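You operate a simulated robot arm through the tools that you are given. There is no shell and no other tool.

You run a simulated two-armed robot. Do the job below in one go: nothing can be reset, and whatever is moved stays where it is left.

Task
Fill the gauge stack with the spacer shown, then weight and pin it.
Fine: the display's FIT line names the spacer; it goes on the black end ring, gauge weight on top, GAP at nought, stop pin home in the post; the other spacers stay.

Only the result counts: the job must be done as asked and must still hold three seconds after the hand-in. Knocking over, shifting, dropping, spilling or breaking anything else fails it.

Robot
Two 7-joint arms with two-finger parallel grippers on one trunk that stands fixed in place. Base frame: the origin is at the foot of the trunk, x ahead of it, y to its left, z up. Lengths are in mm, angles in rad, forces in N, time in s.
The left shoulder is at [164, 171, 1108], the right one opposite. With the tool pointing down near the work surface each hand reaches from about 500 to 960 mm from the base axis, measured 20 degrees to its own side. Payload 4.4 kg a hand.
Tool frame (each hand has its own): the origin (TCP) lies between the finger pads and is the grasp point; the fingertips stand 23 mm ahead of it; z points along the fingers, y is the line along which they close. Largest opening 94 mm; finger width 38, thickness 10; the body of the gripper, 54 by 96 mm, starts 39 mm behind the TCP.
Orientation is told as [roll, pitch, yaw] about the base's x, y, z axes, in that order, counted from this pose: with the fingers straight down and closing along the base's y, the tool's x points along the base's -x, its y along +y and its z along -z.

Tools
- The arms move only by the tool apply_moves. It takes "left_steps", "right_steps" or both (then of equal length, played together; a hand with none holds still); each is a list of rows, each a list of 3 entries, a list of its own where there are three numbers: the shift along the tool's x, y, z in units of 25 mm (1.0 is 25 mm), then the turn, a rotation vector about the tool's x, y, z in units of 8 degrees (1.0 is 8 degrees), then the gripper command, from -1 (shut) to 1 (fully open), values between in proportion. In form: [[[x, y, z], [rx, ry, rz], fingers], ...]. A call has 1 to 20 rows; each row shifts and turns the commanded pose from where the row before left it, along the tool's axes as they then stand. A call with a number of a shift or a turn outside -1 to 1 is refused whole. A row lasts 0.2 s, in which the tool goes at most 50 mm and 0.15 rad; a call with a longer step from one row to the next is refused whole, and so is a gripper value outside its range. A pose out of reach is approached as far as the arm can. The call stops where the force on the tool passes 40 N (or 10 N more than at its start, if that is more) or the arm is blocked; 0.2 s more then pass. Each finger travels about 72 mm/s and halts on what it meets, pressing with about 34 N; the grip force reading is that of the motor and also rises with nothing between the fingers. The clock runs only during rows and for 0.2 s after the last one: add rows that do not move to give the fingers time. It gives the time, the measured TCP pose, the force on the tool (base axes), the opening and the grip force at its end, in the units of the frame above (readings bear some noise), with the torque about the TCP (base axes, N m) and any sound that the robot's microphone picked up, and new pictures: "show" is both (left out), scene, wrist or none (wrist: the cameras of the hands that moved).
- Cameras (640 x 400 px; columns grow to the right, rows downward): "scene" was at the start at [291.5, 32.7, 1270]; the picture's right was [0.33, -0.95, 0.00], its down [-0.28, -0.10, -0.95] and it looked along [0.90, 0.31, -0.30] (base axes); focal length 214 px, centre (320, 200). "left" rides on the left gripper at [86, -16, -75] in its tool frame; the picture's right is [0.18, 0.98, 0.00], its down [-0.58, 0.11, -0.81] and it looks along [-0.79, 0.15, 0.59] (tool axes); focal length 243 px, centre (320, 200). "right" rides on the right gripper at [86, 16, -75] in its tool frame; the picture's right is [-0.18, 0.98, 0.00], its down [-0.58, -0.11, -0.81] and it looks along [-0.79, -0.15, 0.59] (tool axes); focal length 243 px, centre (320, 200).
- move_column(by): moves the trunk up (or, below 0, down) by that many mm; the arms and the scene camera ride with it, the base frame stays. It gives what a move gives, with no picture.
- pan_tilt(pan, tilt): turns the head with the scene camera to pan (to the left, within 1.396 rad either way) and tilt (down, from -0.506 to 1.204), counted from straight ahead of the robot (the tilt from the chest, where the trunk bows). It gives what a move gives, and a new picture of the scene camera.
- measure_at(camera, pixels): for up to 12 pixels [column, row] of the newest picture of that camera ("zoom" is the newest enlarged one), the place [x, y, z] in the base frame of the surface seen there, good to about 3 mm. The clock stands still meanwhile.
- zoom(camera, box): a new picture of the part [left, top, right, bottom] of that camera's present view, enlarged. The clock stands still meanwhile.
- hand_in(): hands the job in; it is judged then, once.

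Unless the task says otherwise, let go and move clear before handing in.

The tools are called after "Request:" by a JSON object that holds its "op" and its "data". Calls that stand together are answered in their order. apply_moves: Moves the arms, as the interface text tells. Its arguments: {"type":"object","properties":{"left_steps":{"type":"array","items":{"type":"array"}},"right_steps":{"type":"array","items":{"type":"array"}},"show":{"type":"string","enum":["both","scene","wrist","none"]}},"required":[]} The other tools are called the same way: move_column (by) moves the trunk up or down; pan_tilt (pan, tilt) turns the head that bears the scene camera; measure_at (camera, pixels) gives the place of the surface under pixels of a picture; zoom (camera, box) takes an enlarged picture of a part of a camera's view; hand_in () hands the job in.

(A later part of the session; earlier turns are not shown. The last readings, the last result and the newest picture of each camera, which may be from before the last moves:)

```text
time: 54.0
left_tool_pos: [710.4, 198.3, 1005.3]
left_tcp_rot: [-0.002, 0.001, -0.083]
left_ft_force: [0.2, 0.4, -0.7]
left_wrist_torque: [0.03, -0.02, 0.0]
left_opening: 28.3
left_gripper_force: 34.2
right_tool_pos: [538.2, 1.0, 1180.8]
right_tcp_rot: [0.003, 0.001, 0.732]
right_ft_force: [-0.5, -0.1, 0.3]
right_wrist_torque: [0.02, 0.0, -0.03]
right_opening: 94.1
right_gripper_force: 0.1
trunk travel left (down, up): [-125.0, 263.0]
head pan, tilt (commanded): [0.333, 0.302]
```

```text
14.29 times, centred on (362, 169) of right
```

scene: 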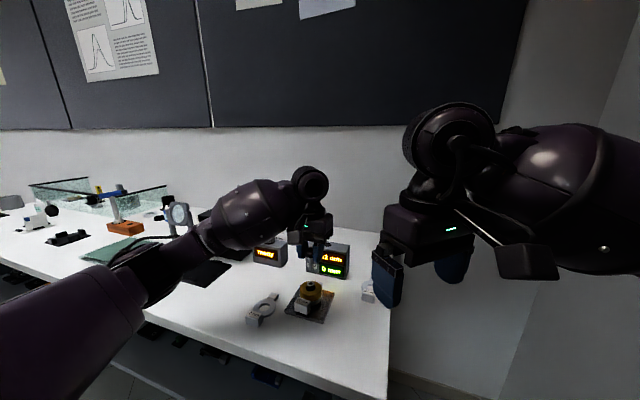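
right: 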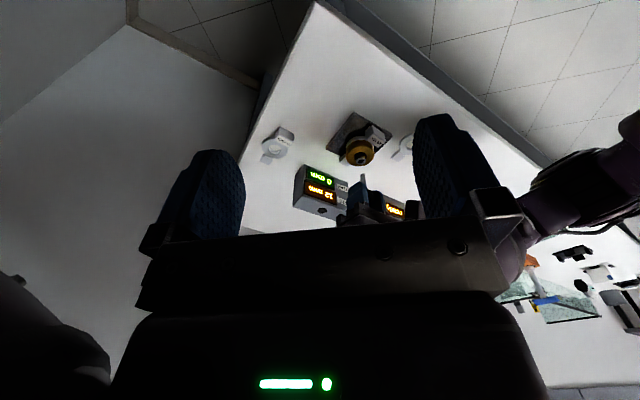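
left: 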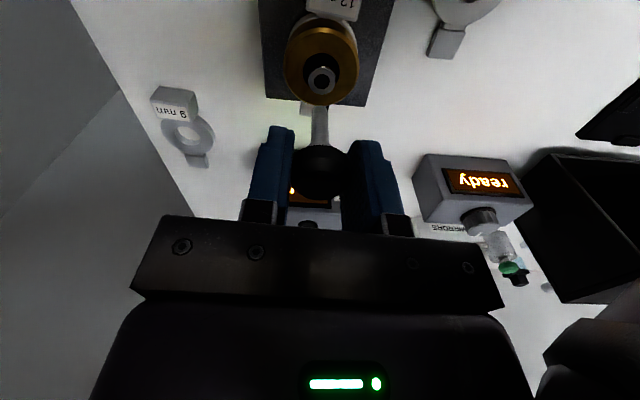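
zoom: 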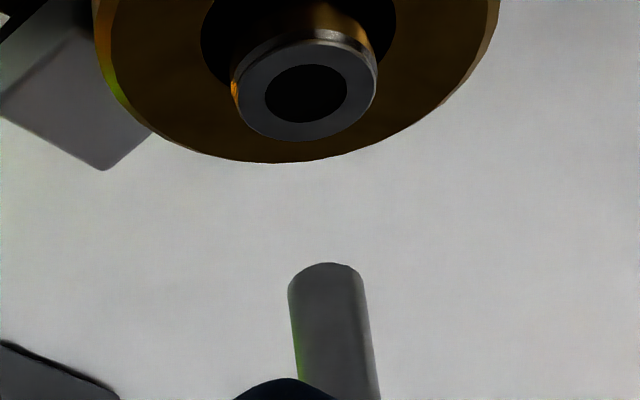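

Combining the three views, the hole lies about +0.6 mm in x and +1.5 mm in y from the pin axis, and the tip is about 37 mm above the post. I'll correct that and lower 28 mm, then recheck.

Request:
{"op": "apply_moves", "data": {"left_steps": [[[-0.019, 0.062, 0.12], [0, 0, 0], -1], [[0, 0, 0.25], [0, 0, 0], -1], [[0, 0, 0.25], [0, 0, 0], -1], [[0, 0, 0.25], [0, 0, 0], -1], [[0, 0, 0.25], [0, 0, 0], -1], [[0, 0, 0], [0, 0, 0], -1], [[0, 0, 0], [0, 0, 0], -1]], "show": "none"}}

Request:
{"op": "zoom", "data": {"camera": "left", "box": [290, 60, 350, 150]}}

Request:
{"op": "zoom", "data": {"camera": "scene", "box": [295, 255, 330, 295]}}

Request:
{"op": "zoom", "data": {"camera": "right", "box": [347, 150, 377, 178]}}

```text
time: 55.6
left_tool_pos: [709.7, 199.9, 980.8]
left_tcp_rot: [0.0, 0.0, -0.084]
left_ft_force: [-0.2, 0.5, -1.0]
left_wrist_torque: [0.0, 0.02, -0.01]
left_opening: 28.2
left_gripper_force: 34.0
right_tool_pos: [538.4, 1.5, 1180.8]
right_tcp_rot: [0.0, -0.001, 0.733]
right_ft_force: [0.1, -0.1, -0.6]
right_wrist_torque: [0.01, 0.02, 0.01]
right_opening: 93.9
right_gripper_force: 0.0
trunk travel left (down, up): [-125.0, 263.0]
head pan, tilt (commanded): [0.333, 0.302]
```

```text
4.44 times, centred on (320, 105) of left
```

zoom: 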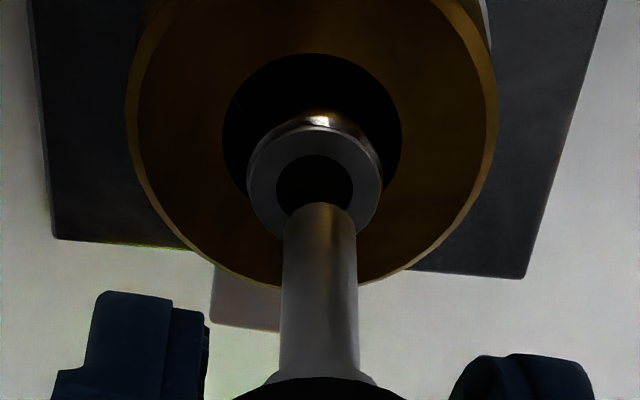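

```text
10.00 times, centred on (312, 275) of scene
```

zoom: 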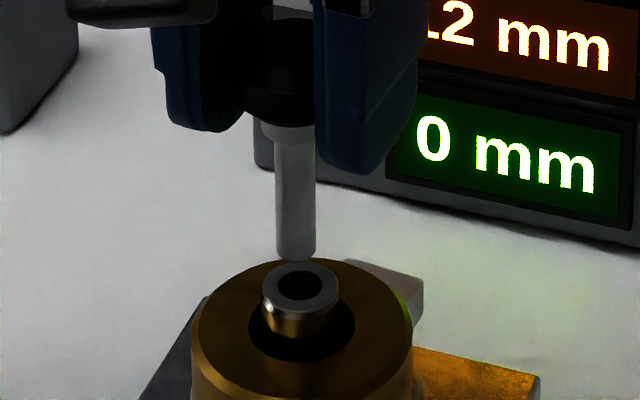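

```text
14.29 times, centred on (362, 164) of right
```

zoom: 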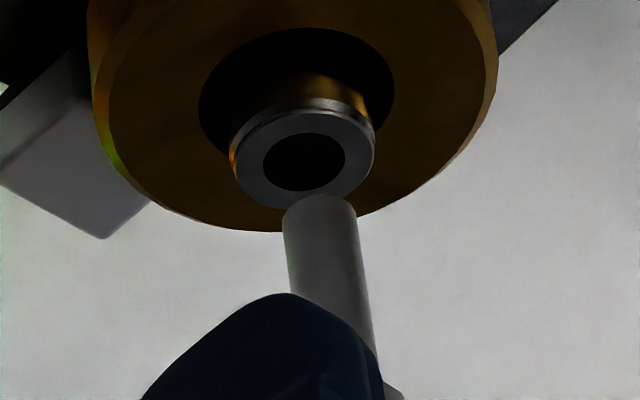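

From the three views the hole is now about +1.0 mm x and −0.5 mm y from the pin axis, with the tip some 12 mm above it. I'll correct and lower 7 mm.

Request:
{"op": "apply_moves", "data": {"left_steps": [[[-0.04, -0.02, 0.08], [0, 0, 0], -1], [[0, 0, 0.1], [0, 0, 0], -1], [[0, 0, 0.1], [0, 0, 0], -1], [[0, 0, 0], [0, 0, 0], -1], [[0, 0, 0], [0, 0, 0], -1]], "show": "none"}}

Request:
{"op": "zoom", "data": {"camera": "left", "box": [290, 70, 350, 150]}}

Request:
{"op": "zoom", "data": {"camera": "scene", "box": [295, 265, 325, 295]}}

Request:
{"op": "zoom", "data": {"camera": "right", "box": [347, 148, 377, 176]}}

```text
time: 56.8
left_tool_pos: [711.4, 200.2, 973.3]
left_tcp_rot: [0.001, 0.001, -0.082]
left_ft_force: [0.5, 0.0, -0.5]
left_wrist_torque: [0.02, 0.0, 0.01]
left_opening: 28.2
left_gripper_force: 33.7
right_tool_pos: [538.0, 2.0, 1179.9]
right_tcp_rot: [0.0, 0.001, 0.732]
right_ft_force: [0.5, 0.5, -0.2]
right_wrist_torque: [-0.01, 0.04, -0.02]
right_opening: 94.0
right_gripper_force: 0.2
trunk travel left (down, up): [-125.0, 263.0]
head pan, tilt (commanded): [0.333, 0.302]
```

```text
5.00 times, centred on (320, 110) of left
```

zoom: 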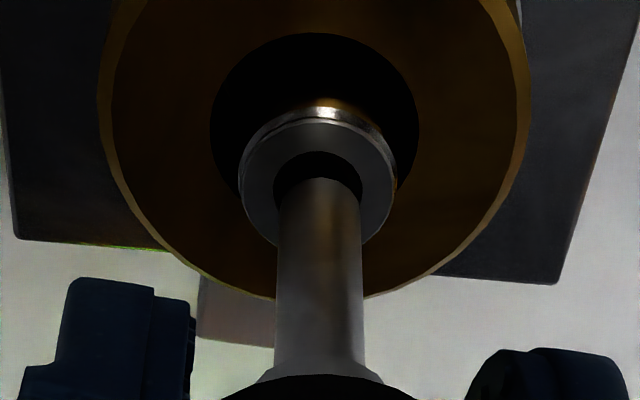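

```text
13.33 times, centred on (310, 280) of scene
```

zoom: 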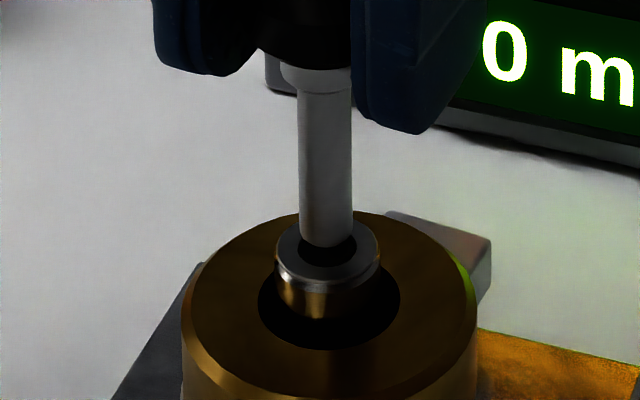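

```text
14.29 times, centred on (362, 162) of right
```

zoom: 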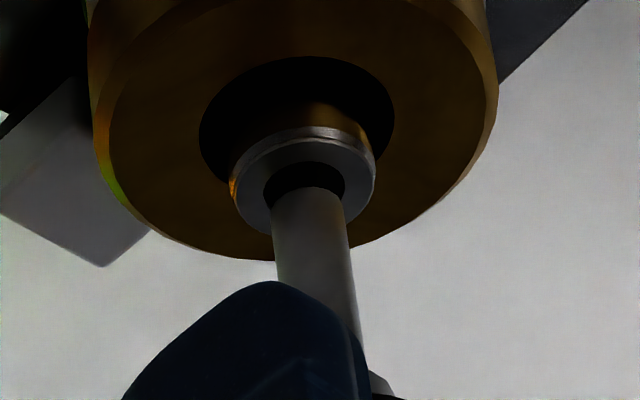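

All three views agree the pin axis is within about 0.3 mm of the hole centre. I'll lower 4 mm in small steps and recheck just as the tip meets the hole.

Request:
{"op": "apply_moves", "data": {"left_steps": [[[-0.008, -0.008, 0.05], [0, 0, 0], -1], [[0, 0, 0.05], [0, 0, 0], -1], [[0, 0, 0.05], [0, 0, 0], -1], [[0, 0, 0.03], [0, 0, 0], -1], [[0, 0, 0], [0, 0, 0], -1]], "show": "none"}}

Request:
{"op": "zoom", "data": {"camera": "left", "box": [290, 70, 350, 150]}}

Request:
{"op": "zoom", "data": {"camera": "scene", "box": [295, 265, 325, 295]}}

Request:
{"op": "zoom", "data": {"camera": "right", "box": [347, 148, 377, 176]}}

```text
time: 58.0
left_tool_pos: [710.0, 200.6, 969.4]
left_tcp_rot: [0.0, 0.0, -0.086]
left_ft_force: [-9.9, -2.7, 0.9]
left_wrist_torque: [-0.2, 0.52, -0.01]
left_opening: 28.1
left_gripper_force: 34.2
right_tool_pos: [536.3, -0.2, 1180.8]
right_tcp_rot: [0.0, -0.001, 0.733]
right_ft_force: [-0.1, -0.1, -1.0]
right_wrist_torque: [0.0, -0.01, 0.03]
right_opening: 93.9
right_gripper_force: 0.1
trunk travel left (down, up): [-125.0, 263.0]
head pan, tilt (commanded): [0.333, 0.302]
```

```text
5.00 times, centred on (320, 110) of left
```

zoom: 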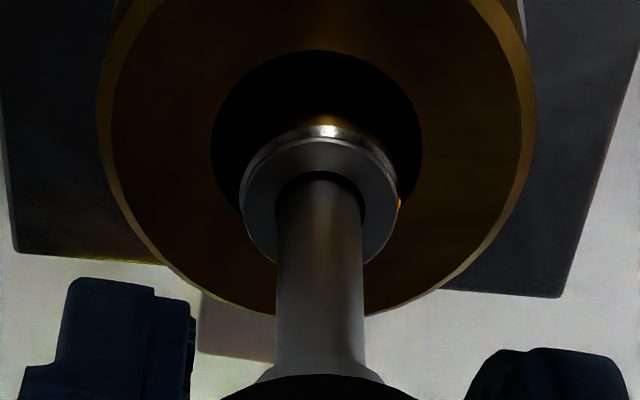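

```text
13.33 times, centred on (310, 280) of scene
```

zoom: 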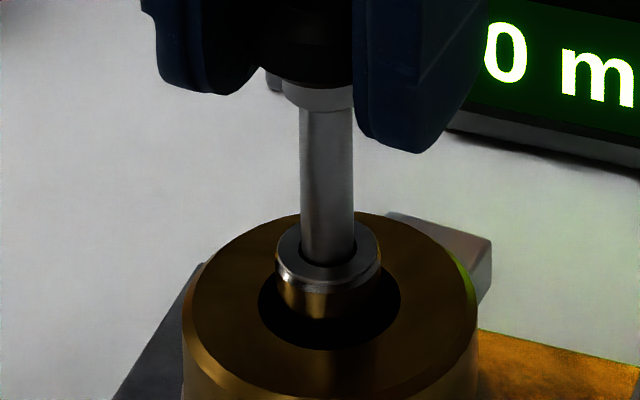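

```text
14.29 times, centred on (362, 162) of right
```

zoom: 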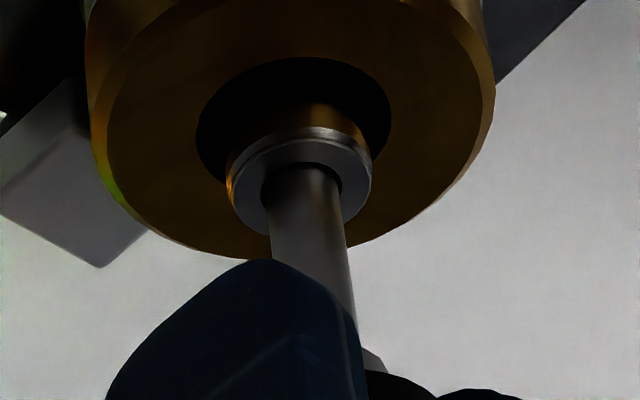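

The tip is in the hole but presses on its +x wall (fx −9.9 N). I'll ease the hand back 0.8 mm in −x and slightly −y to relieve it.

Request:
{"op": "apply_moves", "data": {"left_steps": [[[0.03, -0.006, 0], [0, 0, 0], -1], [[0, 0, 0], [0, 0, 0], -1]], "show": "none"}}

```text
time: 58.6
left_tool_pos: [711.1, 200.8, 969.2]
left_tcp_rot: [-0.001, -0.002, -0.084]
left_ft_force: [-5.4, -1.3, 1.5]
left_wrist_torque: [-0.11, 0.19, -0.01]
left_opening: 28.5
left_gripper_force: 33.8
right_tool_pos: [537.3, 0.4, 1181.5]
right_tcp_rot: [-0.001, 0.0, 0.734]
right_ft_force: [-0.2, 0.0, -0.3]
right_wrist_torque: [-0.04, 0.03, -0.01]
right_opening: 94.0
right_gripper_force: 0.0
trunk travel left (down, up): [-125.0, 263.0]
head pan, tilt (commanded): [0.333, 0.302]
```

The force halved to −5.4 N. I'll ease another 0.8 mm in −x and 0.2 mm in −y.

Request:
{"op": "apply_moves", "data": {"left_steps": [[[0.032, -0.006, 0], [0, 0, 0], -1], [[0, 0, 0], [0, 0, 0], -1]], "show": "none"}}

Request:
{"op": "zoom", "data": {"camera": "left", "box": [290, 70, 350, 150]}}

Request:
{"op": "zoom", "data": {"camera": "scene", "box": [270, 240, 370, 330]}}

Request:
{"op": "zoom", "data": {"camera": "right", "box": [347, 148, 377, 176]}}

```text
time: 59.2
left_tool_pos: [709.9, 199.1, 969.1]
left_tcp_rot: [0.001, -0.001, -0.084]
left_ft_force: [5.0, -1.5, 2.8]
left_wrist_torque: [-0.11, -0.4, 0.0]
left_opening: 28.1
left_gripper_force: 33.8
right_tool_pos: [538.2, 1.7, 1181.2]
right_tcp_rot: [0.001, 0.0, 0.734]
right_ft_force: [-0.7, -0.5, -0.1]
right_wrist_torque: [0.0, -0.02, -0.02]
right_opening: 94.1
right_gripper_force: 0.0
trunk travel left (down, up): [-125.0, 263.0]
head pan, tilt (commanded): [0.333, 0.302]
```

```text
5.00 times, centred on (320, 110) of left
```

zoom: 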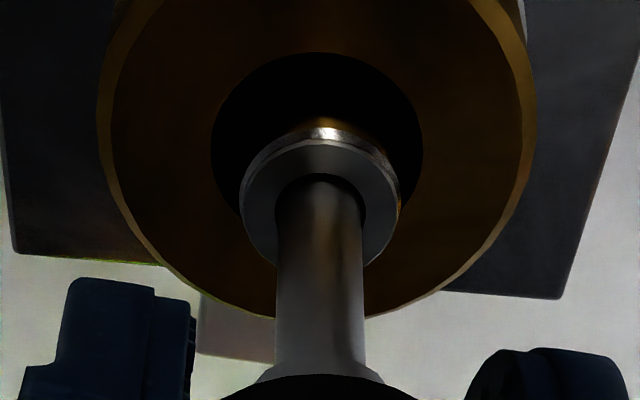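

```text
4.44 times, centred on (320, 285) of scene
```

zoom: 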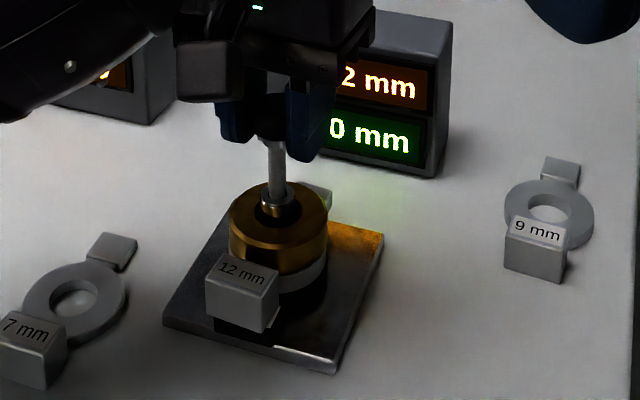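

```text
14.29 times, centred on (362, 162) of right
```

zoom: 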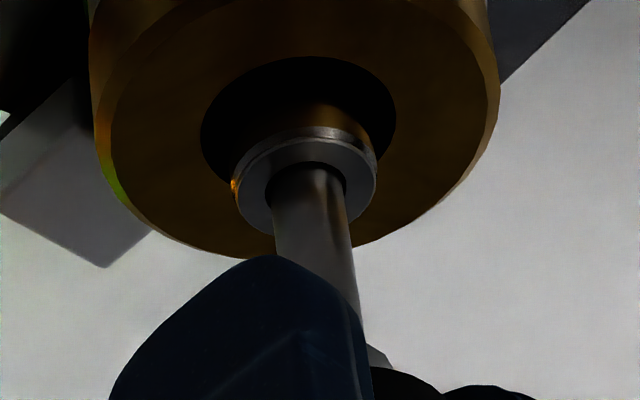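

The force flipped to +5 N, so the hole centre is between the last two positions. I'll go +0.35 mm in x and −0.2 mm in y and read the force again.

Request:
{"op": "apply_moves", "data": {"left_steps": [[[-0.014, -0.008, 0], [0, 0, 0], -1], [[0, 0, 0], [0, 0, 0], -1]], "show": "none"}}

```text
time: 59.8
left_tool_pos: [710.4, 200.3, 969.6]
left_tcp_rot: [0.001, 0.0, -0.083]
left_ft_force: [9.7, 0.7, 2.1]
left_wrist_torque: [0.02, -0.56, 0.01]
left_opening: 28.2
left_gripper_force: 33.5
right_tool_pos: [538.7, 0.6, 1180.2]
right_tcp_rot: [0.002, 0.001, 0.732]
right_ft_force: [-0.2, 0.1, 1.1]
right_wrist_torque: [-0.03, -0.02, -0.01]
right_opening: 93.9
right_gripper_force: 0.1
trunk travel left (down, up): [-125.0, 263.0]
head pan, tilt (commanded): [0.333, 0.302]
```

The force rose to +9.7 N although I moved against it, so the arm may still be settling. I'll hold still for a moment and read again.

Request:
{"op": "apply_moves", "data": {"left_steps": [[[0, 0, 0], [0, 0, 0], -1], [[0, 0, 0], [0, 0, 0], -1], [[0, 0, 0], [0, 0, 0], -1]], "show": "none"}}

```text
time: 60.6
left_tool_pos: [709.5, 198.5, 967.7]
left_tcp_rot: [0.0, 0.001, -0.084]
left_ft_force: [9.6, 1.0, 1.7]
left_wrist_torque: [0.1, -0.56, -0.02]
left_opening: 28.3
left_gripper_force: 33.8
right_tool_pos: [539.0, 0.7, 1180.5]
right_tcp_rot: [0.0, 0.003, 0.733]
right_ft_force: [-0.4, 0.7, -0.3]
right_wrist_torque: [-0.03, 0.02, 0.01]
right_opening: 94.1
right_gripper_force: 0.0
trunk travel left (down, up): [-125.0, 263.0]
head pan, tilt (commanded): [0.333, 0.302]
```

It's stable at +9.6 N, so the zero point is about 0.6 mm in +x. I'll step there and let it settle for a few rows.

Request:
{"op": "apply_moves", "data": {"left_steps": [[[-0.024, 0, 0], [0, 0, 0], -1], [[0, 0, 0], [0, 0, 0], -1], [[0, 0, 0], [0, 0, 0], -1], [[0, 0, 0], [0, 0, 0], -1]], "show": "none"}}

```text
time: 61.6
left_tool_pos: [709.6, 199.5, 967.9]
left_tcp_rot: [0.001, 0.001, -0.084]
left_ft_force: [-1.6, 7.5, -0.4]
left_wrist_torque: [0.37, 0.11, 0.0]
left_opening: 28.4
left_gripper_force: 34.6
right_tool_pos: [539.0, 1.5, 1180.2]
right_tcp_rot: [0.001, 0.003, 0.733]
right_ft_force: [0.2, 0.5, 0.0]
right_wrist_torque: [0.01, -0.01, 0.0]
right_opening: 93.9
right_gripper_force: 0.1
trunk travel left (down, up): [-125.0, 263.0]
head pan, tilt (commanded): [0.333, 0.302]
```

fx is near zero now and fy is +7.5 N, so I'll shift +0.35 mm in y and settle.

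Request:
{"op": "apply_moves", "data": {"left_steps": [[[0.003, 0.014, 0], [0, 0, 0], -1], [[0, 0, 0], [0, 0, 0], -1], [[0, 0, 0], [0, 0, 0], -1], [[0, 0, 0], [0, 0, 0], -1]], "show": "none"}}

```text
time: 62.6
left_tool_pos: [710.3, 198.7, 969.6]
left_tcp_rot: [0.0, 0.0, -0.083]
left_ft_force: [-5.8, 4.4, -3.5]
left_wrist_torque: [0.21, 0.41, -0.02]
left_opening: 28.0
left_gripper_force: 33.6
right_tool_pos: [538.4, 2.0, 1181.3]
right_tcp_rot: [-0.001, -0.001, 0.732]
right_ft_force: [0.5, -0.1, 1.0]
right_wrist_torque: [-0.05, 0.03, -0.03]
right_opening: 94.0
right_gripper_force: 0.1
trunk travel left (down, up): [-125.0, 263.0]
head pan, tilt (commanded): [0.333, 0.302]
```

Side loads are small and wandering (−5.8, 4.4 N) with the tip inside the hole. I'll trim −0.25 mm x and +0.2 mm y while lowering 2 mm, and watch the forces.

Request:
{"op": "apply_moves", "data": {"left_steps": [[[0.01, 0.008, 0.04], [0, 0, 0], -1], [[0, 0, 0.04], [0, 0, 0], -1], [[0, 0, 0], [0, 0, 0], -1], [[0, 0, 0], [0, 0, 0], -1]], "show": "none"}}

Request:
{"op": "zoom", "data": {"camera": "left", "box": [290, 70, 350, 150]}}

Request:
{"op": "zoom", "data": {"camera": "scene", "box": [295, 265, 325, 295]}}

Request:
{"op": "zoom", "data": {"camera": "right", "box": [347, 148, 377, 176]}}

```text
time: 63.6
left_tool_pos: [709.8, 199.6, 966.7]
left_tcp_rot: [0.001, -0.002, -0.085]
left_ft_force: [2.2, 0.2, 2.6]
left_wrist_torque: [-0.03, -0.11, 0.01]
left_opening: 28.1
left_gripper_force: 34.1
right_tool_pos: [538.3, 0.9, 1179.7]
right_tcp_rot: [0.001, 0.001, 0.733]
right_ft_force: [-0.7, 1.5, -0.1]
right_wrist_torque: [-0.01, 0.03, -0.01]
right_opening: 94.0
right_gripper_force: 0.0
trunk travel left (down, up): [-125.0, 263.0]
head pan, tilt (commanded): [0.333, 0.302]
```

```text
5.00 times, centred on (320, 110) of left
```

zoom: 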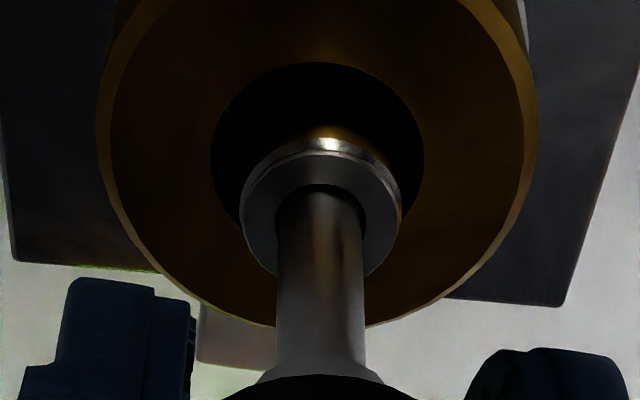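

```text
13.33 times, centred on (310, 280) of scene
```

zoom: 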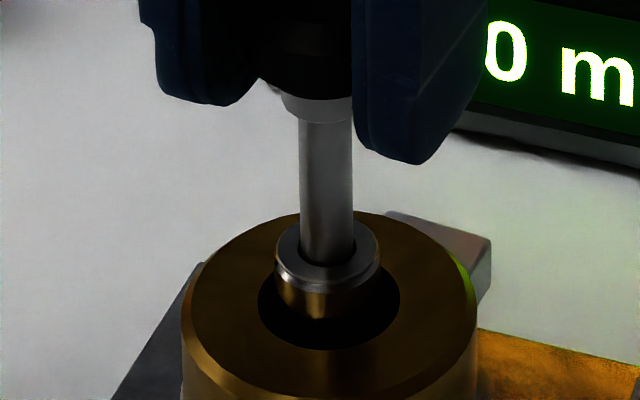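

```text
14.29 times, centred on (362, 162) of right
```

zoom: 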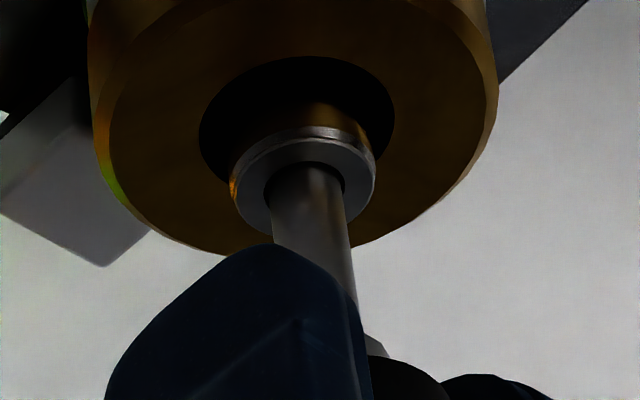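

The forces are low now (2, 0, 3 N) and the pin has entered the bore; about 25 mm of shaft remains above it. I'll lower 4 mm more.

Request:
{"op": "apply_moves", "data": {"left_steps": [[[0, 0, 0.04], [0, 0, 0], -1], [[0, 0, 0.04], [0, 0, 0], -1], [[0, 0, 0.04], [0, 0, 0], -1], [[0, 0, 0.04], [0, 0, 0], -1], [[0, 0, 0], [0, 0, 0], -1], [[0, 0, 0], [0, 0, 0], -1]], "show": "none"}}

```text
time: 65.0
left_tool_pos: [710.5, 199.0, 963.0]
left_tcp_rot: [-0.001, 0.0, -0.084]
left_ft_force: [0.9, -2.2, 1.2]
left_wrist_torque: [-0.04, -0.04, 0.01]
left_opening: 28.1
left_gripper_force: 34.5
right_tool_pos: [537.0, 1.8, 1179.4]
right_tcp_rot: [0.001, 0.0, 0.733]
right_ft_force: [-0.3, -0.5, -1.3]
right_wrist_torque: [0.01, 0.01, 0.01]
right_opening: 93.9
right_gripper_force: 0.0
trunk travel left (down, up): [-125.0, 263.0]
head pan, tilt (commanded): [0.333, 0.302]
```

The forces stay low, so I'll continue down another 6 mm.

Request:
{"op": "apply_moves", "data": {"left_steps": [[[0, -0.004, 0.05], [0, 0, 0], -1], [[0, 0, 0.05], [0, 0, 0], -1], [[0, 0, 0.05], [0, 0, 0], -1], [[0, 0, 0.05], [0, 0, 0], -1], [[0, 0, 0.04], [0, 0, 0], -1], [[0, 0, 0], [0, 0, 0], -1], [[0, 0, 0], [0, 0, 0], -1]], "show": "none"}}

Request:
{"op": "zoom", "data": {"camera": "scene", "box": [290, 255, 330, 295]}}

```text
time: 66.6
left_tool_pos: [709.5, 199.0, 957.7]
left_tcp_rot: [0.0, 0.0, -0.083]
left_ft_force: [1.6, -0.4, 2.2]
left_wrist_torque: [-0.05, -0.03, -0.02]
left_opening: 28.2
left_gripper_force: 33.6
right_tool_pos: [537.4, -0.1, 1181.7]
right_tcp_rot: [-0.001, 0.001, 0.734]
right_ft_force: [-0.2, 0.3, 0.3]
right_wrist_torque: [-0.01, 0.05, -0.03]
right_opening: 93.9
right_gripper_force: 0.1
trunk travel left (down, up): [-125.0, 263.0]
head pan, tilt (commanded): [0.333, 0.302]
```

```text
10.00 times, centred on (310, 275) of scene
```

zoom: 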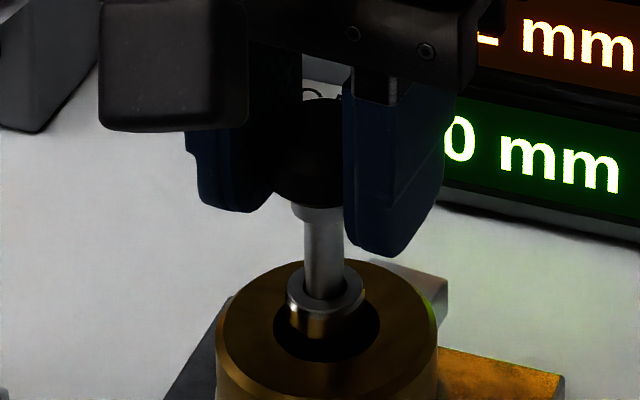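

The pin is going in smoothly. I'll lower 8 mm more in small steps.

Request:
{"op": "apply_moves", "data": {"left_steps": [[[-0.002, 0, 0.05], [0, 0, 0], -1], [[0, 0, 0.06], [0, 0, 0], -1], [[0, 0, 0.06], [0, 0, 0], -1], [[0, 0, 0.06], [0, 0, 0], -1], [[0, 0, 0.06], [0, 0, 0], -1], [[0, 0, 0.03], [0, 0, 0], -1], [[0, 0, 0], [0, 0, 0], -1], [[0, 0, 0], [0, 0, 0], -1]], "show": "none"}}

```text
time: 68.4
left_tool_pos: [709.2, 199.8, 950.7]
left_tcp_rot: [-0.001, -0.002, -0.083]
left_ft_force: [0.1, -1.7, 6.5]
left_wrist_torque: [-0.02, -0.06, -0.02]
left_opening: 28.0
left_gripper_force: 33.6
right_tool_pos: [538.1, 1.3, 1181.2]
right_tcp_rot: [0.001, -0.001, 0.734]
right_ft_force: [0.1, 0.1, 0.8]
right_wrist_torque: [0.02, 0.0, 0.01]
right_opening: 93.9
right_gripper_force: 0.1
trunk travel left (down, up): [-125.0, 263.0]
head pan, tilt (commanded): [0.333, 0.302]
```

fz has risen to 6.5 N at TCP z≈950.7. I'll lower 2 mm more and see whether it is friction or the bottom.

Request:
{"op": "apply_moves", "data": {"left_steps": [[[0, -0.003, 0.04], [0, 0, 0], -1], [[0, 0, 0.04], [0, 0, 0], -1], [[0, 0, 0], [0, 0, 0], -1], [[0, 0, 0], [0, 0, 0], -1]], "show": "none"}}

Request:
{"op": "zoom", "data": {"camera": "scene", "box": [290, 255, 330, 295]}}

Request:
{"op": "zoom", "data": {"camera": "right", "box": [340, 145, 384, 185]}}

```text
time: 69.4
left_tool_pos: [709.5, 199.3, 949.3]
left_tcp_rot: [0.0, -0.004, -0.084]
left_ft_force: [0.4, 2.1, 15.2]
left_wrist_torque: [0.12, 0.1, 0.0]
left_opening: 28.3
left_gripper_force: 34.5
right_tool_pos: [536.7, 0.7, 1181.8]
right_tcp_rot: [0.0, -0.003, 0.735]
right_ft_force: [-0.1, 0.6, -0.8]
right_wrist_torque: [0.01, 0.0, 0.02]
right_opening: 94.1
right_gripper_force: 0.2
trunk travel left (down, up): [-125.0, 263.0]
head pan, tilt (commanded): [0.333, 0.302]
```

```text
10.00 times, centred on (310, 275) of scene
```

zoom: 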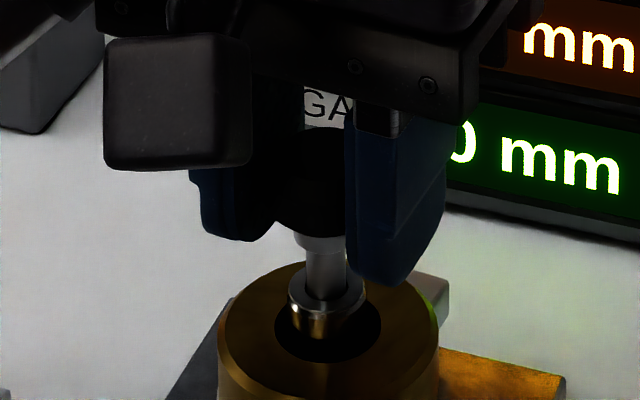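

```text
10.00 times, centred on (362, 165) of right
```

zoom: 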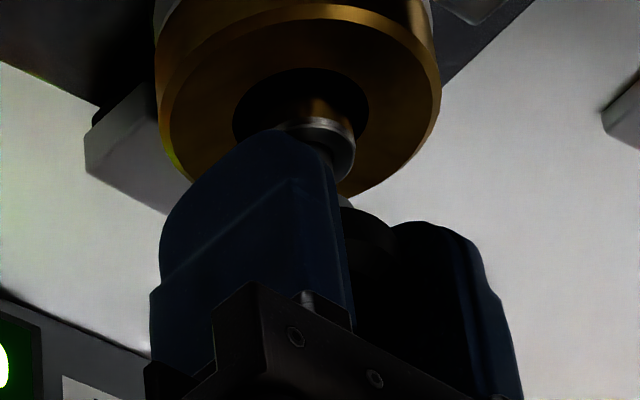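

fz is 15 N with 2 mm more commanded, and about 12 mm of shaft still shows. I'll push another 1.5 mm to tell a hard stop from friction.

Request:
{"op": "apply_moves", "data": {"left_steps": [[[0, 0.003, 0.03], [0, 0, 0], -1], [[0, 0, 0.03], [0, 0, 0], -1], [[0, 0, 0], [0, 0, 0], -1], [[0, 0, 0], [0, 0, 0], -1]], "show": "none"}}

Request:
{"op": "zoom", "data": {"camera": "scene", "box": [290, 255, 330, 295]}}

Request:
{"op": "zoom", "data": {"camera": "left", "box": [280, 80, 360, 210]}}

```text
time: 70.4
left_tool_pos: [710.0, 199.8, 949.6]
left_tcp_rot: [0.002, -0.006, -0.084]
left_ft_force: [1.9, 4.4, 27.8]
left_wrist_torque: [0.2, 0.0, -0.03]
left_opening: 28.2
left_gripper_force: 33.9
right_tool_pos: [535.4, 1.0, 1183.2]
right_tcp_rot: [-0.002, -0.001, 0.734]
right_ft_force: [-1.0, -0.2, 0.3]
right_wrist_torque: [0.02, 0.0, 0.02]
right_opening: 93.8
right_gripper_force: 0.1
trunk travel left (down, up): [-125.0, 263.0]
head pan, tilt (commanded): [0.333, 0.302]
```

```text
10.00 times, centred on (310, 275) of scene
```

zoom: 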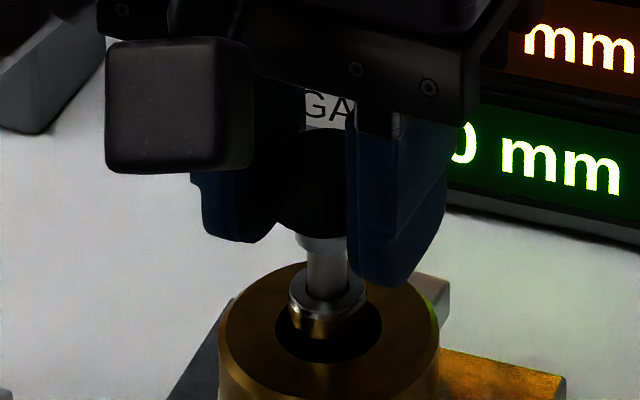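

```text
3.08 times, centred on (320, 145) of left
```

zoom: 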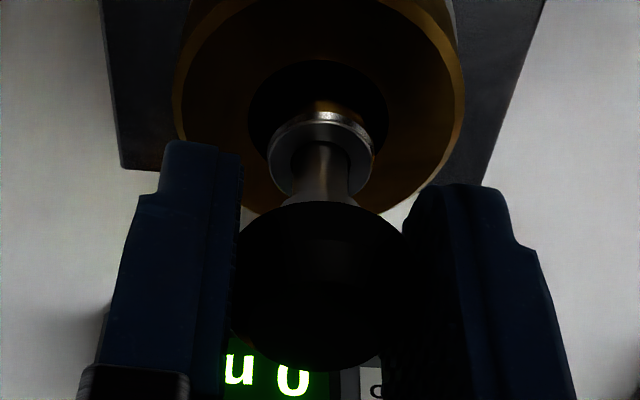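

fz jumped to 28 N with no further travel (z≈949.5), which is a stiff stop with hardly any side load. I'll ease off, twist the pin slightly both ways and press again to be sure it isn't just catching.

Request:
{"op": "apply_moves", "data": {"left_steps": [[[0, 0, -0.08], [0, 0, 0], -1], [[0, 0, 0], [0, 0, 0.5], -1], [[0, 0, 0.02], [0, 0, -0.5], -1], [[0, 0, 0.02], [0, 0, -0.5], -1], [[0, 0, 0.02], [0, 0, 0.5], -1], [[0, 0, 0], [0, 0, 0], -1], [[0, 0, 0], [0, 0, 0], -1]], "show": "none"}}

Request:
{"op": "zoom", "data": {"camera": "right", "box": [340, 145, 384, 185]}}

Request:
{"op": "zoom", "data": {"camera": "scene", "box": [295, 265, 325, 295]}}

Request:
{"op": "measure_at", "data": {"camera": "zoom", "pixels": [[330, 130], [330, 165], [330, 190], [330, 215], [330, 235], [330, 250], [300, 265], [365, 265], [330, 280], [240, 290], [430, 290], [330, 60]]}}

```text
time: 72.0
left_tool_pos: [709.3, 199.5, 949.9]
left_tcp_rot: [0.0, -0.004, -0.086]
left_ft_force: [10.1, 0.7, 29.2]
left_wrist_torque: [0.03, -0.39, 0.01]
left_opening: 27.8
left_gripper_force: 34.1
right_tool_pos: [537.8, 0.1, 1182.4]
right_tcp_rot: [-0.001, -0.001, 0.733]
right_ft_force: [0.5, -0.3, -0.1]
right_wrist_torque: [0.01, -0.04, -0.02]
right_opening: 94.3
right_gripper_force: 0.0
trunk travel left (down, up): [-125.0, 263.0]
head pan, tilt (commanded): [0.333, 0.302]
```

```text
10.00 times, centred on (362, 165) of right
```

zoom: 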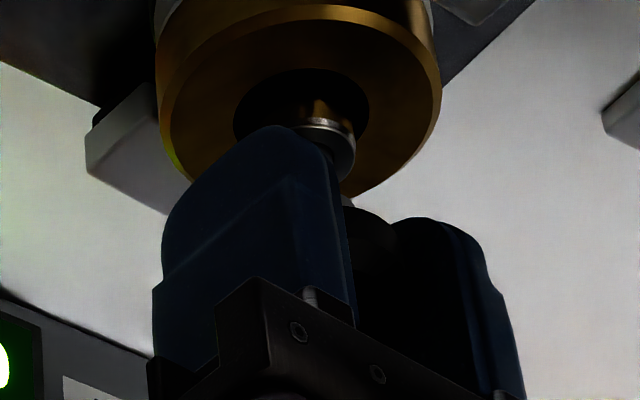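

```text
13.33 times, centred on (310, 280) of scene
```

zoom: 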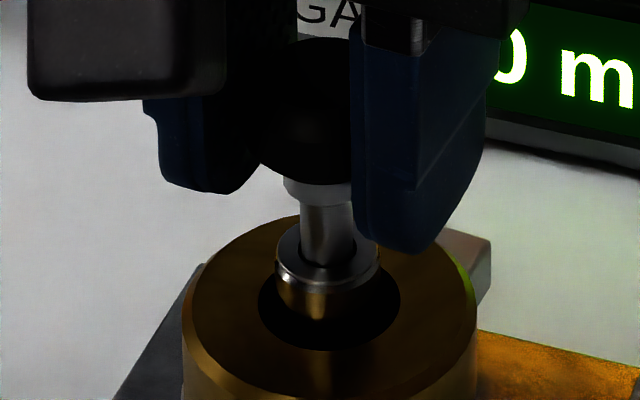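

```text
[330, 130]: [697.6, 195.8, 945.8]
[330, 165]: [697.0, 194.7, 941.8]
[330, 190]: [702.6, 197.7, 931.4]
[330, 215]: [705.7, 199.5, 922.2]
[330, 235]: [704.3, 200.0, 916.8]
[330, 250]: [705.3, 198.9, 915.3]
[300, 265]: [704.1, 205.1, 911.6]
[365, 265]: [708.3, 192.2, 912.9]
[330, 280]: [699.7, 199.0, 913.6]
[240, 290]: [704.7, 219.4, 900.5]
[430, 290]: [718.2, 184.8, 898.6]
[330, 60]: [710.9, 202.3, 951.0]
```

It's still a hard stop at z≈949.9. I'll ease up 4 mm and check for any sticking (negative fz), which would show wedging rather than bottoming.

Request:
{"op": "apply_moves", "data": {"left_steps": [[[0, 0, -0.08], [0, 0, 0], -1], [[0, 0, -0.08], [0, 0, 0], -1], [[0, 0, 0], [0, 0, 0], -1], [[0, 0, 0], [0, 0, 0], -1]], "show": "none"}}

```text
time: 73.0
left_tool_pos: [709.8, 199.4, 948.1]
left_tcp_rot: [0.0, 0.002, -0.087]
left_ft_force: [3.0, -2.5, 7.6]
left_wrist_torque: [-0.15, -0.13, 0.02]
left_opening: 27.9
left_gripper_force: 34.0
right_tool_pos: [538.0, 1.3, 1180.1]
right_tcp_rot: [0.001, 0.002, 0.733]
right_ft_force: [-0.4, 0.4, 0.2]
right_wrist_torque: [0.03, 0.04, 0.0]
right_opening: 94.0
right_gripper_force: 0.0
trunk travel left (down, up): [-125.0, 263.0]
head pan, tilt (commanded): [0.333, 0.302]
```

fz is down to 7.6 N with no travel yet, so the arm was just spring-loaded. I'll raise 3 mm more and read.

Request:
{"op": "apply_moves", "data": {"left_steps": [[[0, 0, -0.06], [0, 0, 0], -1], [[0, 0, -0.06], [0, 0, 0], -1], [[0, 0, 0], [0, 0, 0], -1], [[0, 0, 0], [0, 0, 0], -1]], "show": "none"}}

Request:
{"op": "zoom", "data": {"camera": "scene", "box": [295, 265, 325, 295]}}

```text
time: 74.0
left_tool_pos: [709.2, 200.2, 955.6]
left_tcp_rot: [0.001, -0.001, -0.082]
left_ft_force: [-10.9, 0.3, 3.7]
left_wrist_torque: [0.04, 0.75, -0.01]
left_opening: 27.8
left_gripper_force: 34.2
right_tool_pos: [537.0, 1.7, 1182.9]
right_tcp_rot: [-0.001, -0.003, 0.733]
right_ft_force: [-0.1, 0.8, 0.4]
right_wrist_torque: [0.01, -0.04, -0.02]
right_opening: 93.9
right_gripper_force: 0.0
trunk travel left (down, up): [-125.0, 263.0]
head pan, tilt (commanded): [0.333, 0.302]
```

```text
13.33 times, centred on (310, 280) of scene
```

zoom: 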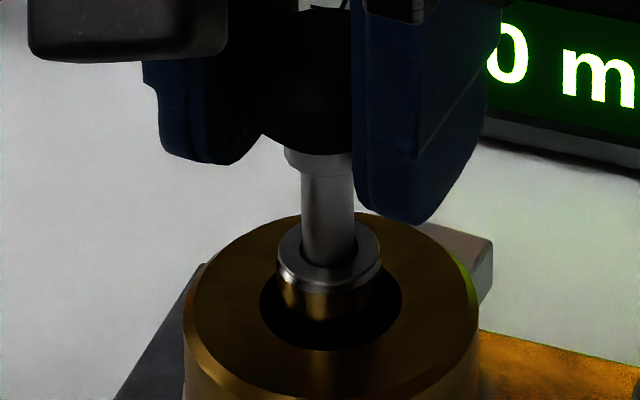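

The pin came up freely (no pull-out stick), with a side load of −10.9 N in x from the arm's wander. I'll recentre −0.6 mm in x and lower again to the stop gently.

Request:
{"op": "apply_moves", "data": {"left_steps": [[[0.024, 0, 0.0], [0, 0, 0], -1], [[0, 0, 0.04], [0, 0, 0], -1], [[0, 0, 0], [0, 0, 0], -1], [[0, 0, 0], [0, 0, 0], -1]], "show": "none"}}

```text
time: 75.0
left_tool_pos: [709.6, 199.8, 952.1]
left_tcp_rot: [0.0, -0.001, -0.083]
left_ft_force: [-1.7, 1.2, 3.0]
left_wrist_torque: [0.12, 0.22, -0.05]
left_opening: 28.0
left_gripper_force: 34.1
right_tool_pos: [536.6, 1.6, 1181.2]
right_tcp_rot: [-0.001, 0.001, 0.736]
right_ft_force: [0.5, 0.5, 0.0]
right_wrist_torque: [0.02, -0.02, -0.02]
right_opening: 93.8
right_gripper_force: 0.1
trunk travel left (down, up): [-125.0, 263.0]
head pan, tilt (commanded): [0.333, 0.302]
```

The side loads are near zero. I'll lower in 1 mm steps to find the stop again.

Request:
{"op": "apply_moves", "data": {"left_steps": [[[0, 0, 0.04], [0, 0, 0], -1], [[0, 0, 0], [0, 0, 0], -1], [[0, 0, 0.04], [0, 0, 0], -1], [[0, 0, 0], [0, 0, 0], -1], [[0, 0, 0], [0, 0, 0], -1]], "show": "none"}}

Request:
{"op": "zoom", "data": {"camera": "scene", "box": [295, 265, 325, 295]}}

```text
time: 76.2
left_tool_pos: [709.6, 199.7, 950.3]
left_tcp_rot: [-0.001, 0.002, -0.082]
left_ft_force: [3.3, 1.7, 3.5]
left_wrist_torque: [0.08, -0.09, 0.0]
left_opening: 28.0
left_gripper_force: 34.1
right_tool_pos: [539.1, 2.1, 1181.0]
right_tcp_rot: [-0.001, 0.0, 0.732]
right_ft_force: [-0.4, 0.3, 0.5]
right_wrist_torque: [0.0, -0.02, 0.03]
right_opening: 93.9
right_gripper_force: 0.0
trunk travel left (down, up): [-125.0, 263.0]
head pan, tilt (commanded): [0.333, 0.302]
```

```text
13.33 times, centred on (310, 280) of scene
```

zoom: 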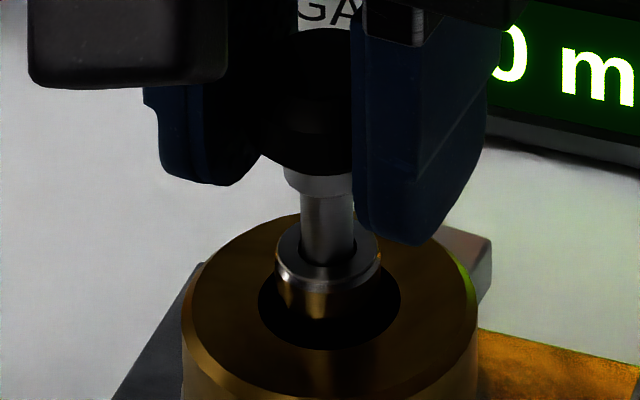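

The collar is about 2 mm higher than in the fully pressed picture. I'll lower 1 mm steps until the stop shows.

Request:
{"op": "apply_moves", "data": {"left_steps": [[[-0.006, 0, 0.04], [0, 0, 0], -1], [[0, 0, 0], [0, 0, 0], -1], [[0, 0, 0.03], [0, 0, 0], -1], [[0, 0, 0], [0, 0, 0], -1], [[0, 0, 0], [0, 0, 0], -1]], "show": "none"}}

Request:
{"op": "zoom", "data": {"camera": "scene", "box": [295, 265, 325, 295]}}

```text
time: 77.4
left_tool_pos: [708.7, 198.0, 949.2]
left_tcp_rot: [0.001, -0.001, -0.084]
left_ft_force: [9.8, 2.5, 7.5]
left_wrist_torque: [0.07, -0.39, 0.0]
left_opening: 28.1
left_gripper_force: 33.9
right_tool_pos: [538.7, 1.3, 1181.5]
right_tcp_rot: [-0.001, 0.001, 0.734]
right_ft_force: [-1.0, -0.1, 0.9]
right_wrist_torque: [-0.03, -0.04, 0.01]
right_opening: 93.9
right_gripper_force: 0.0
trunk travel left (down, up): [-125.0, 263.0]
head pan, tilt (commanded): [0.333, 0.302]
```

```text
13.33 times, centred on (310, 280) of scene
```

zoom: 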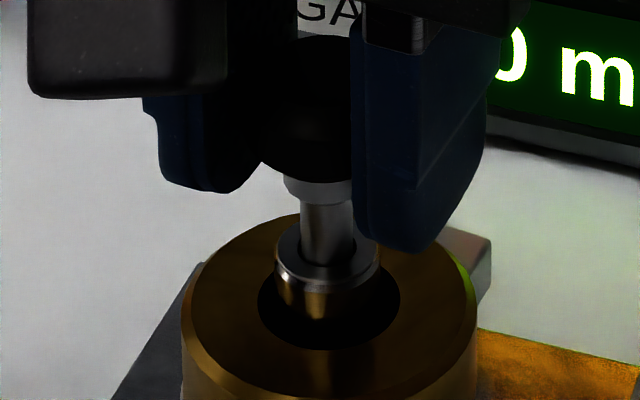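

The pin is within about half a millimetre of its stop. I'll trim the lateral offset (+0.5 mm x), press lightly another 1 mm, and read before releasing.

Request:
{"op": "apply_moves", "data": {"left_steps": [[[-0.02, 0.005, 0], [0, 0, 0], -1], [[0, 0, 0], [0, 0, 0], -1], [[0, 0, 0.03], [0, 0, 0], -1], [[0, 0, 0], [0, 0, 0], -1], [[0, 0, 0], [0, 0, 0], -1]], "show": "none"}}

Request:
{"op": "zoom", "data": {"camera": "scene", "box": [295, 265, 325, 295]}}

```text
time: 78.6
left_tool_pos: [709.7, 200.3, 949.5]
left_tcp_rot: [-0.001, -0.002, -0.082]
left_ft_force: [-3.4, 6.4, 11.3]
left_wrist_torque: [0.24, 0.32, -0.03]
left_opening: 27.9
left_gripper_force: 34.6
right_tool_pos: [536.2, 1.5, 1180.4]
right_tcp_rot: [0.0, -0.001, 0.734]
right_ft_force: [-0.7, -0.4, 0.2]
right_wrist_torque: [0.0, 0.01, 0.03]
right_opening: 94.1
right_gripper_force: 0.1
trunk travel left (down, up): [-125.0, 263.0]
head pan, tilt (commanded): [0.333, 0.302]
```

```text
13.33 times, centred on (310, 280) of scene
```

zoom: 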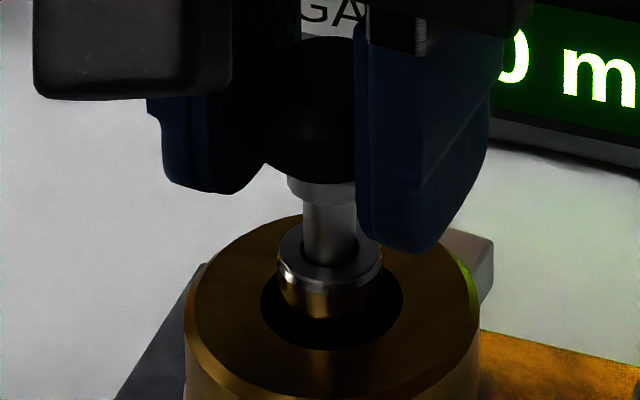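

fz is 11 N at the stop with modest side load. I'll open the fingers now to release the pin.

Request:
{"op": "apply_moves", "data": {"left_steps": [[[0, 0.01, -0.02], [0, 0, 0], -1], [[0, 0, 0], [0, 0, 0], -0.3], [[0, 0, 0], [0, 0, 0], -0.1], [[0, 0, 0], [0, 0, 0], 0.1], [[0, 0, 0], [0, 0, 0], 0.2], [[0, 0, 0], [0, 0, 0], 0.2]]}}

Request:
{"op": "zoom", "data": {"camera": "scene", "box": [295, 265, 325, 295]}}

Request:
{"op": "zoom", "data": {"camera": "left", "box": [270, 80, 370, 210]}}

Request:
{"op": "zoom", "data": {"camera": "right", "box": [340, 145, 384, 185]}}

```text
time: 80.0
left_tool_pos: [710.1, 200.1, 949.0]
left_tcp_rot: [0.0, -0.001, -0.082]
left_ft_force: [-0.5, -0.2, 0.4]
left_wrist_torque: [0.0, -0.01, 0.03]
left_opening: 56.5
left_gripper_force: 0.1
right_tool_pos: [538.1, 1.2, 1180.2]
right_tcp_rot: [0.0, -0.001, 0.735]
right_ft_force: [0.1, -0.5, -0.4]
right_wrist_torque: [0.03, 0.03, 0.03]
right_opening: 94.3
right_gripper_force: 0.1
trunk travel left (down, up): [-125.0, 263.0]
head pan, tilt (commanded): [0.333, 0.302]
```

scene: 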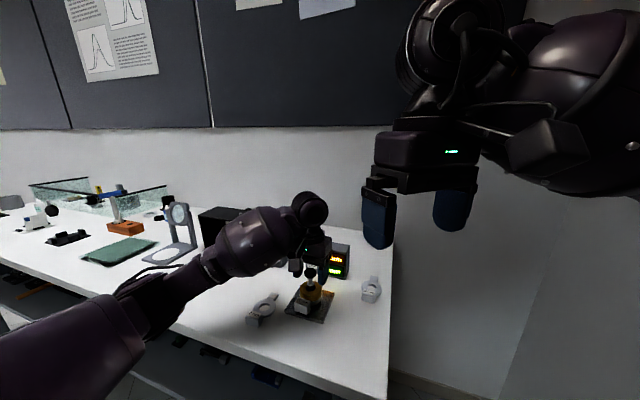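
left: 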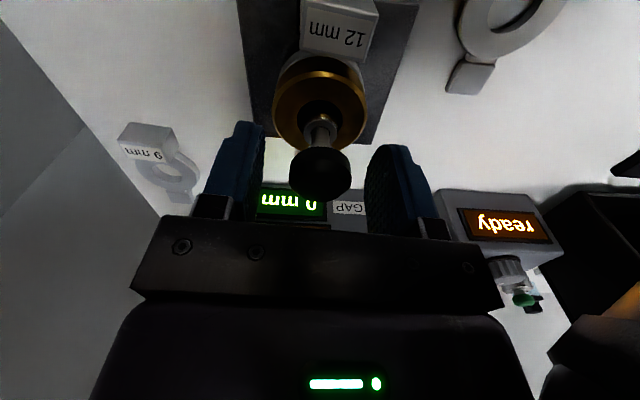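

```text
13.33 times, centred on (310, 280) of scene
```

zoom: 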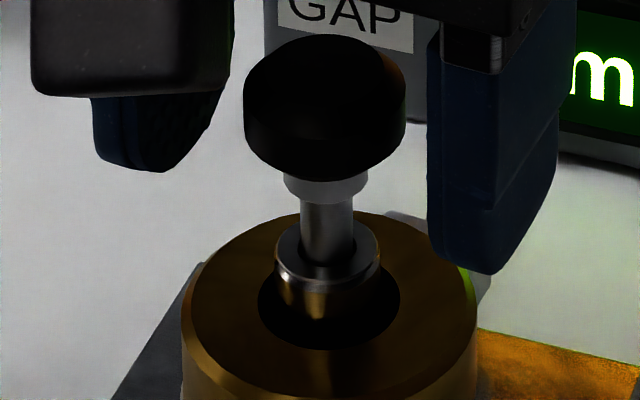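

```text
3.08 times, centred on (320, 145) of left
```

zoom: 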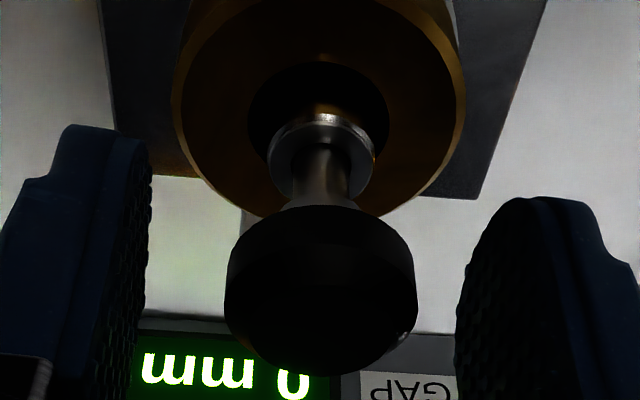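

```text
10.00 times, centred on (362, 165) of right
```

zoom: 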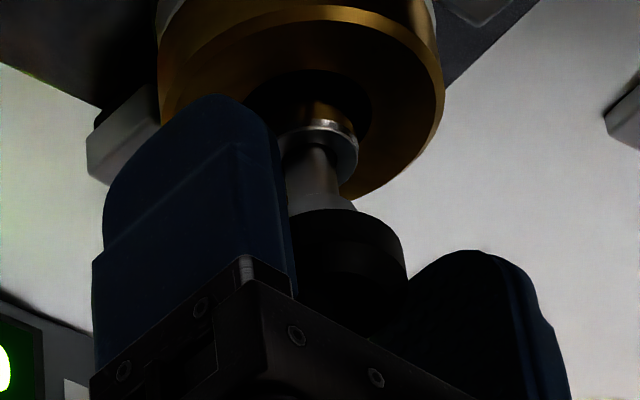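

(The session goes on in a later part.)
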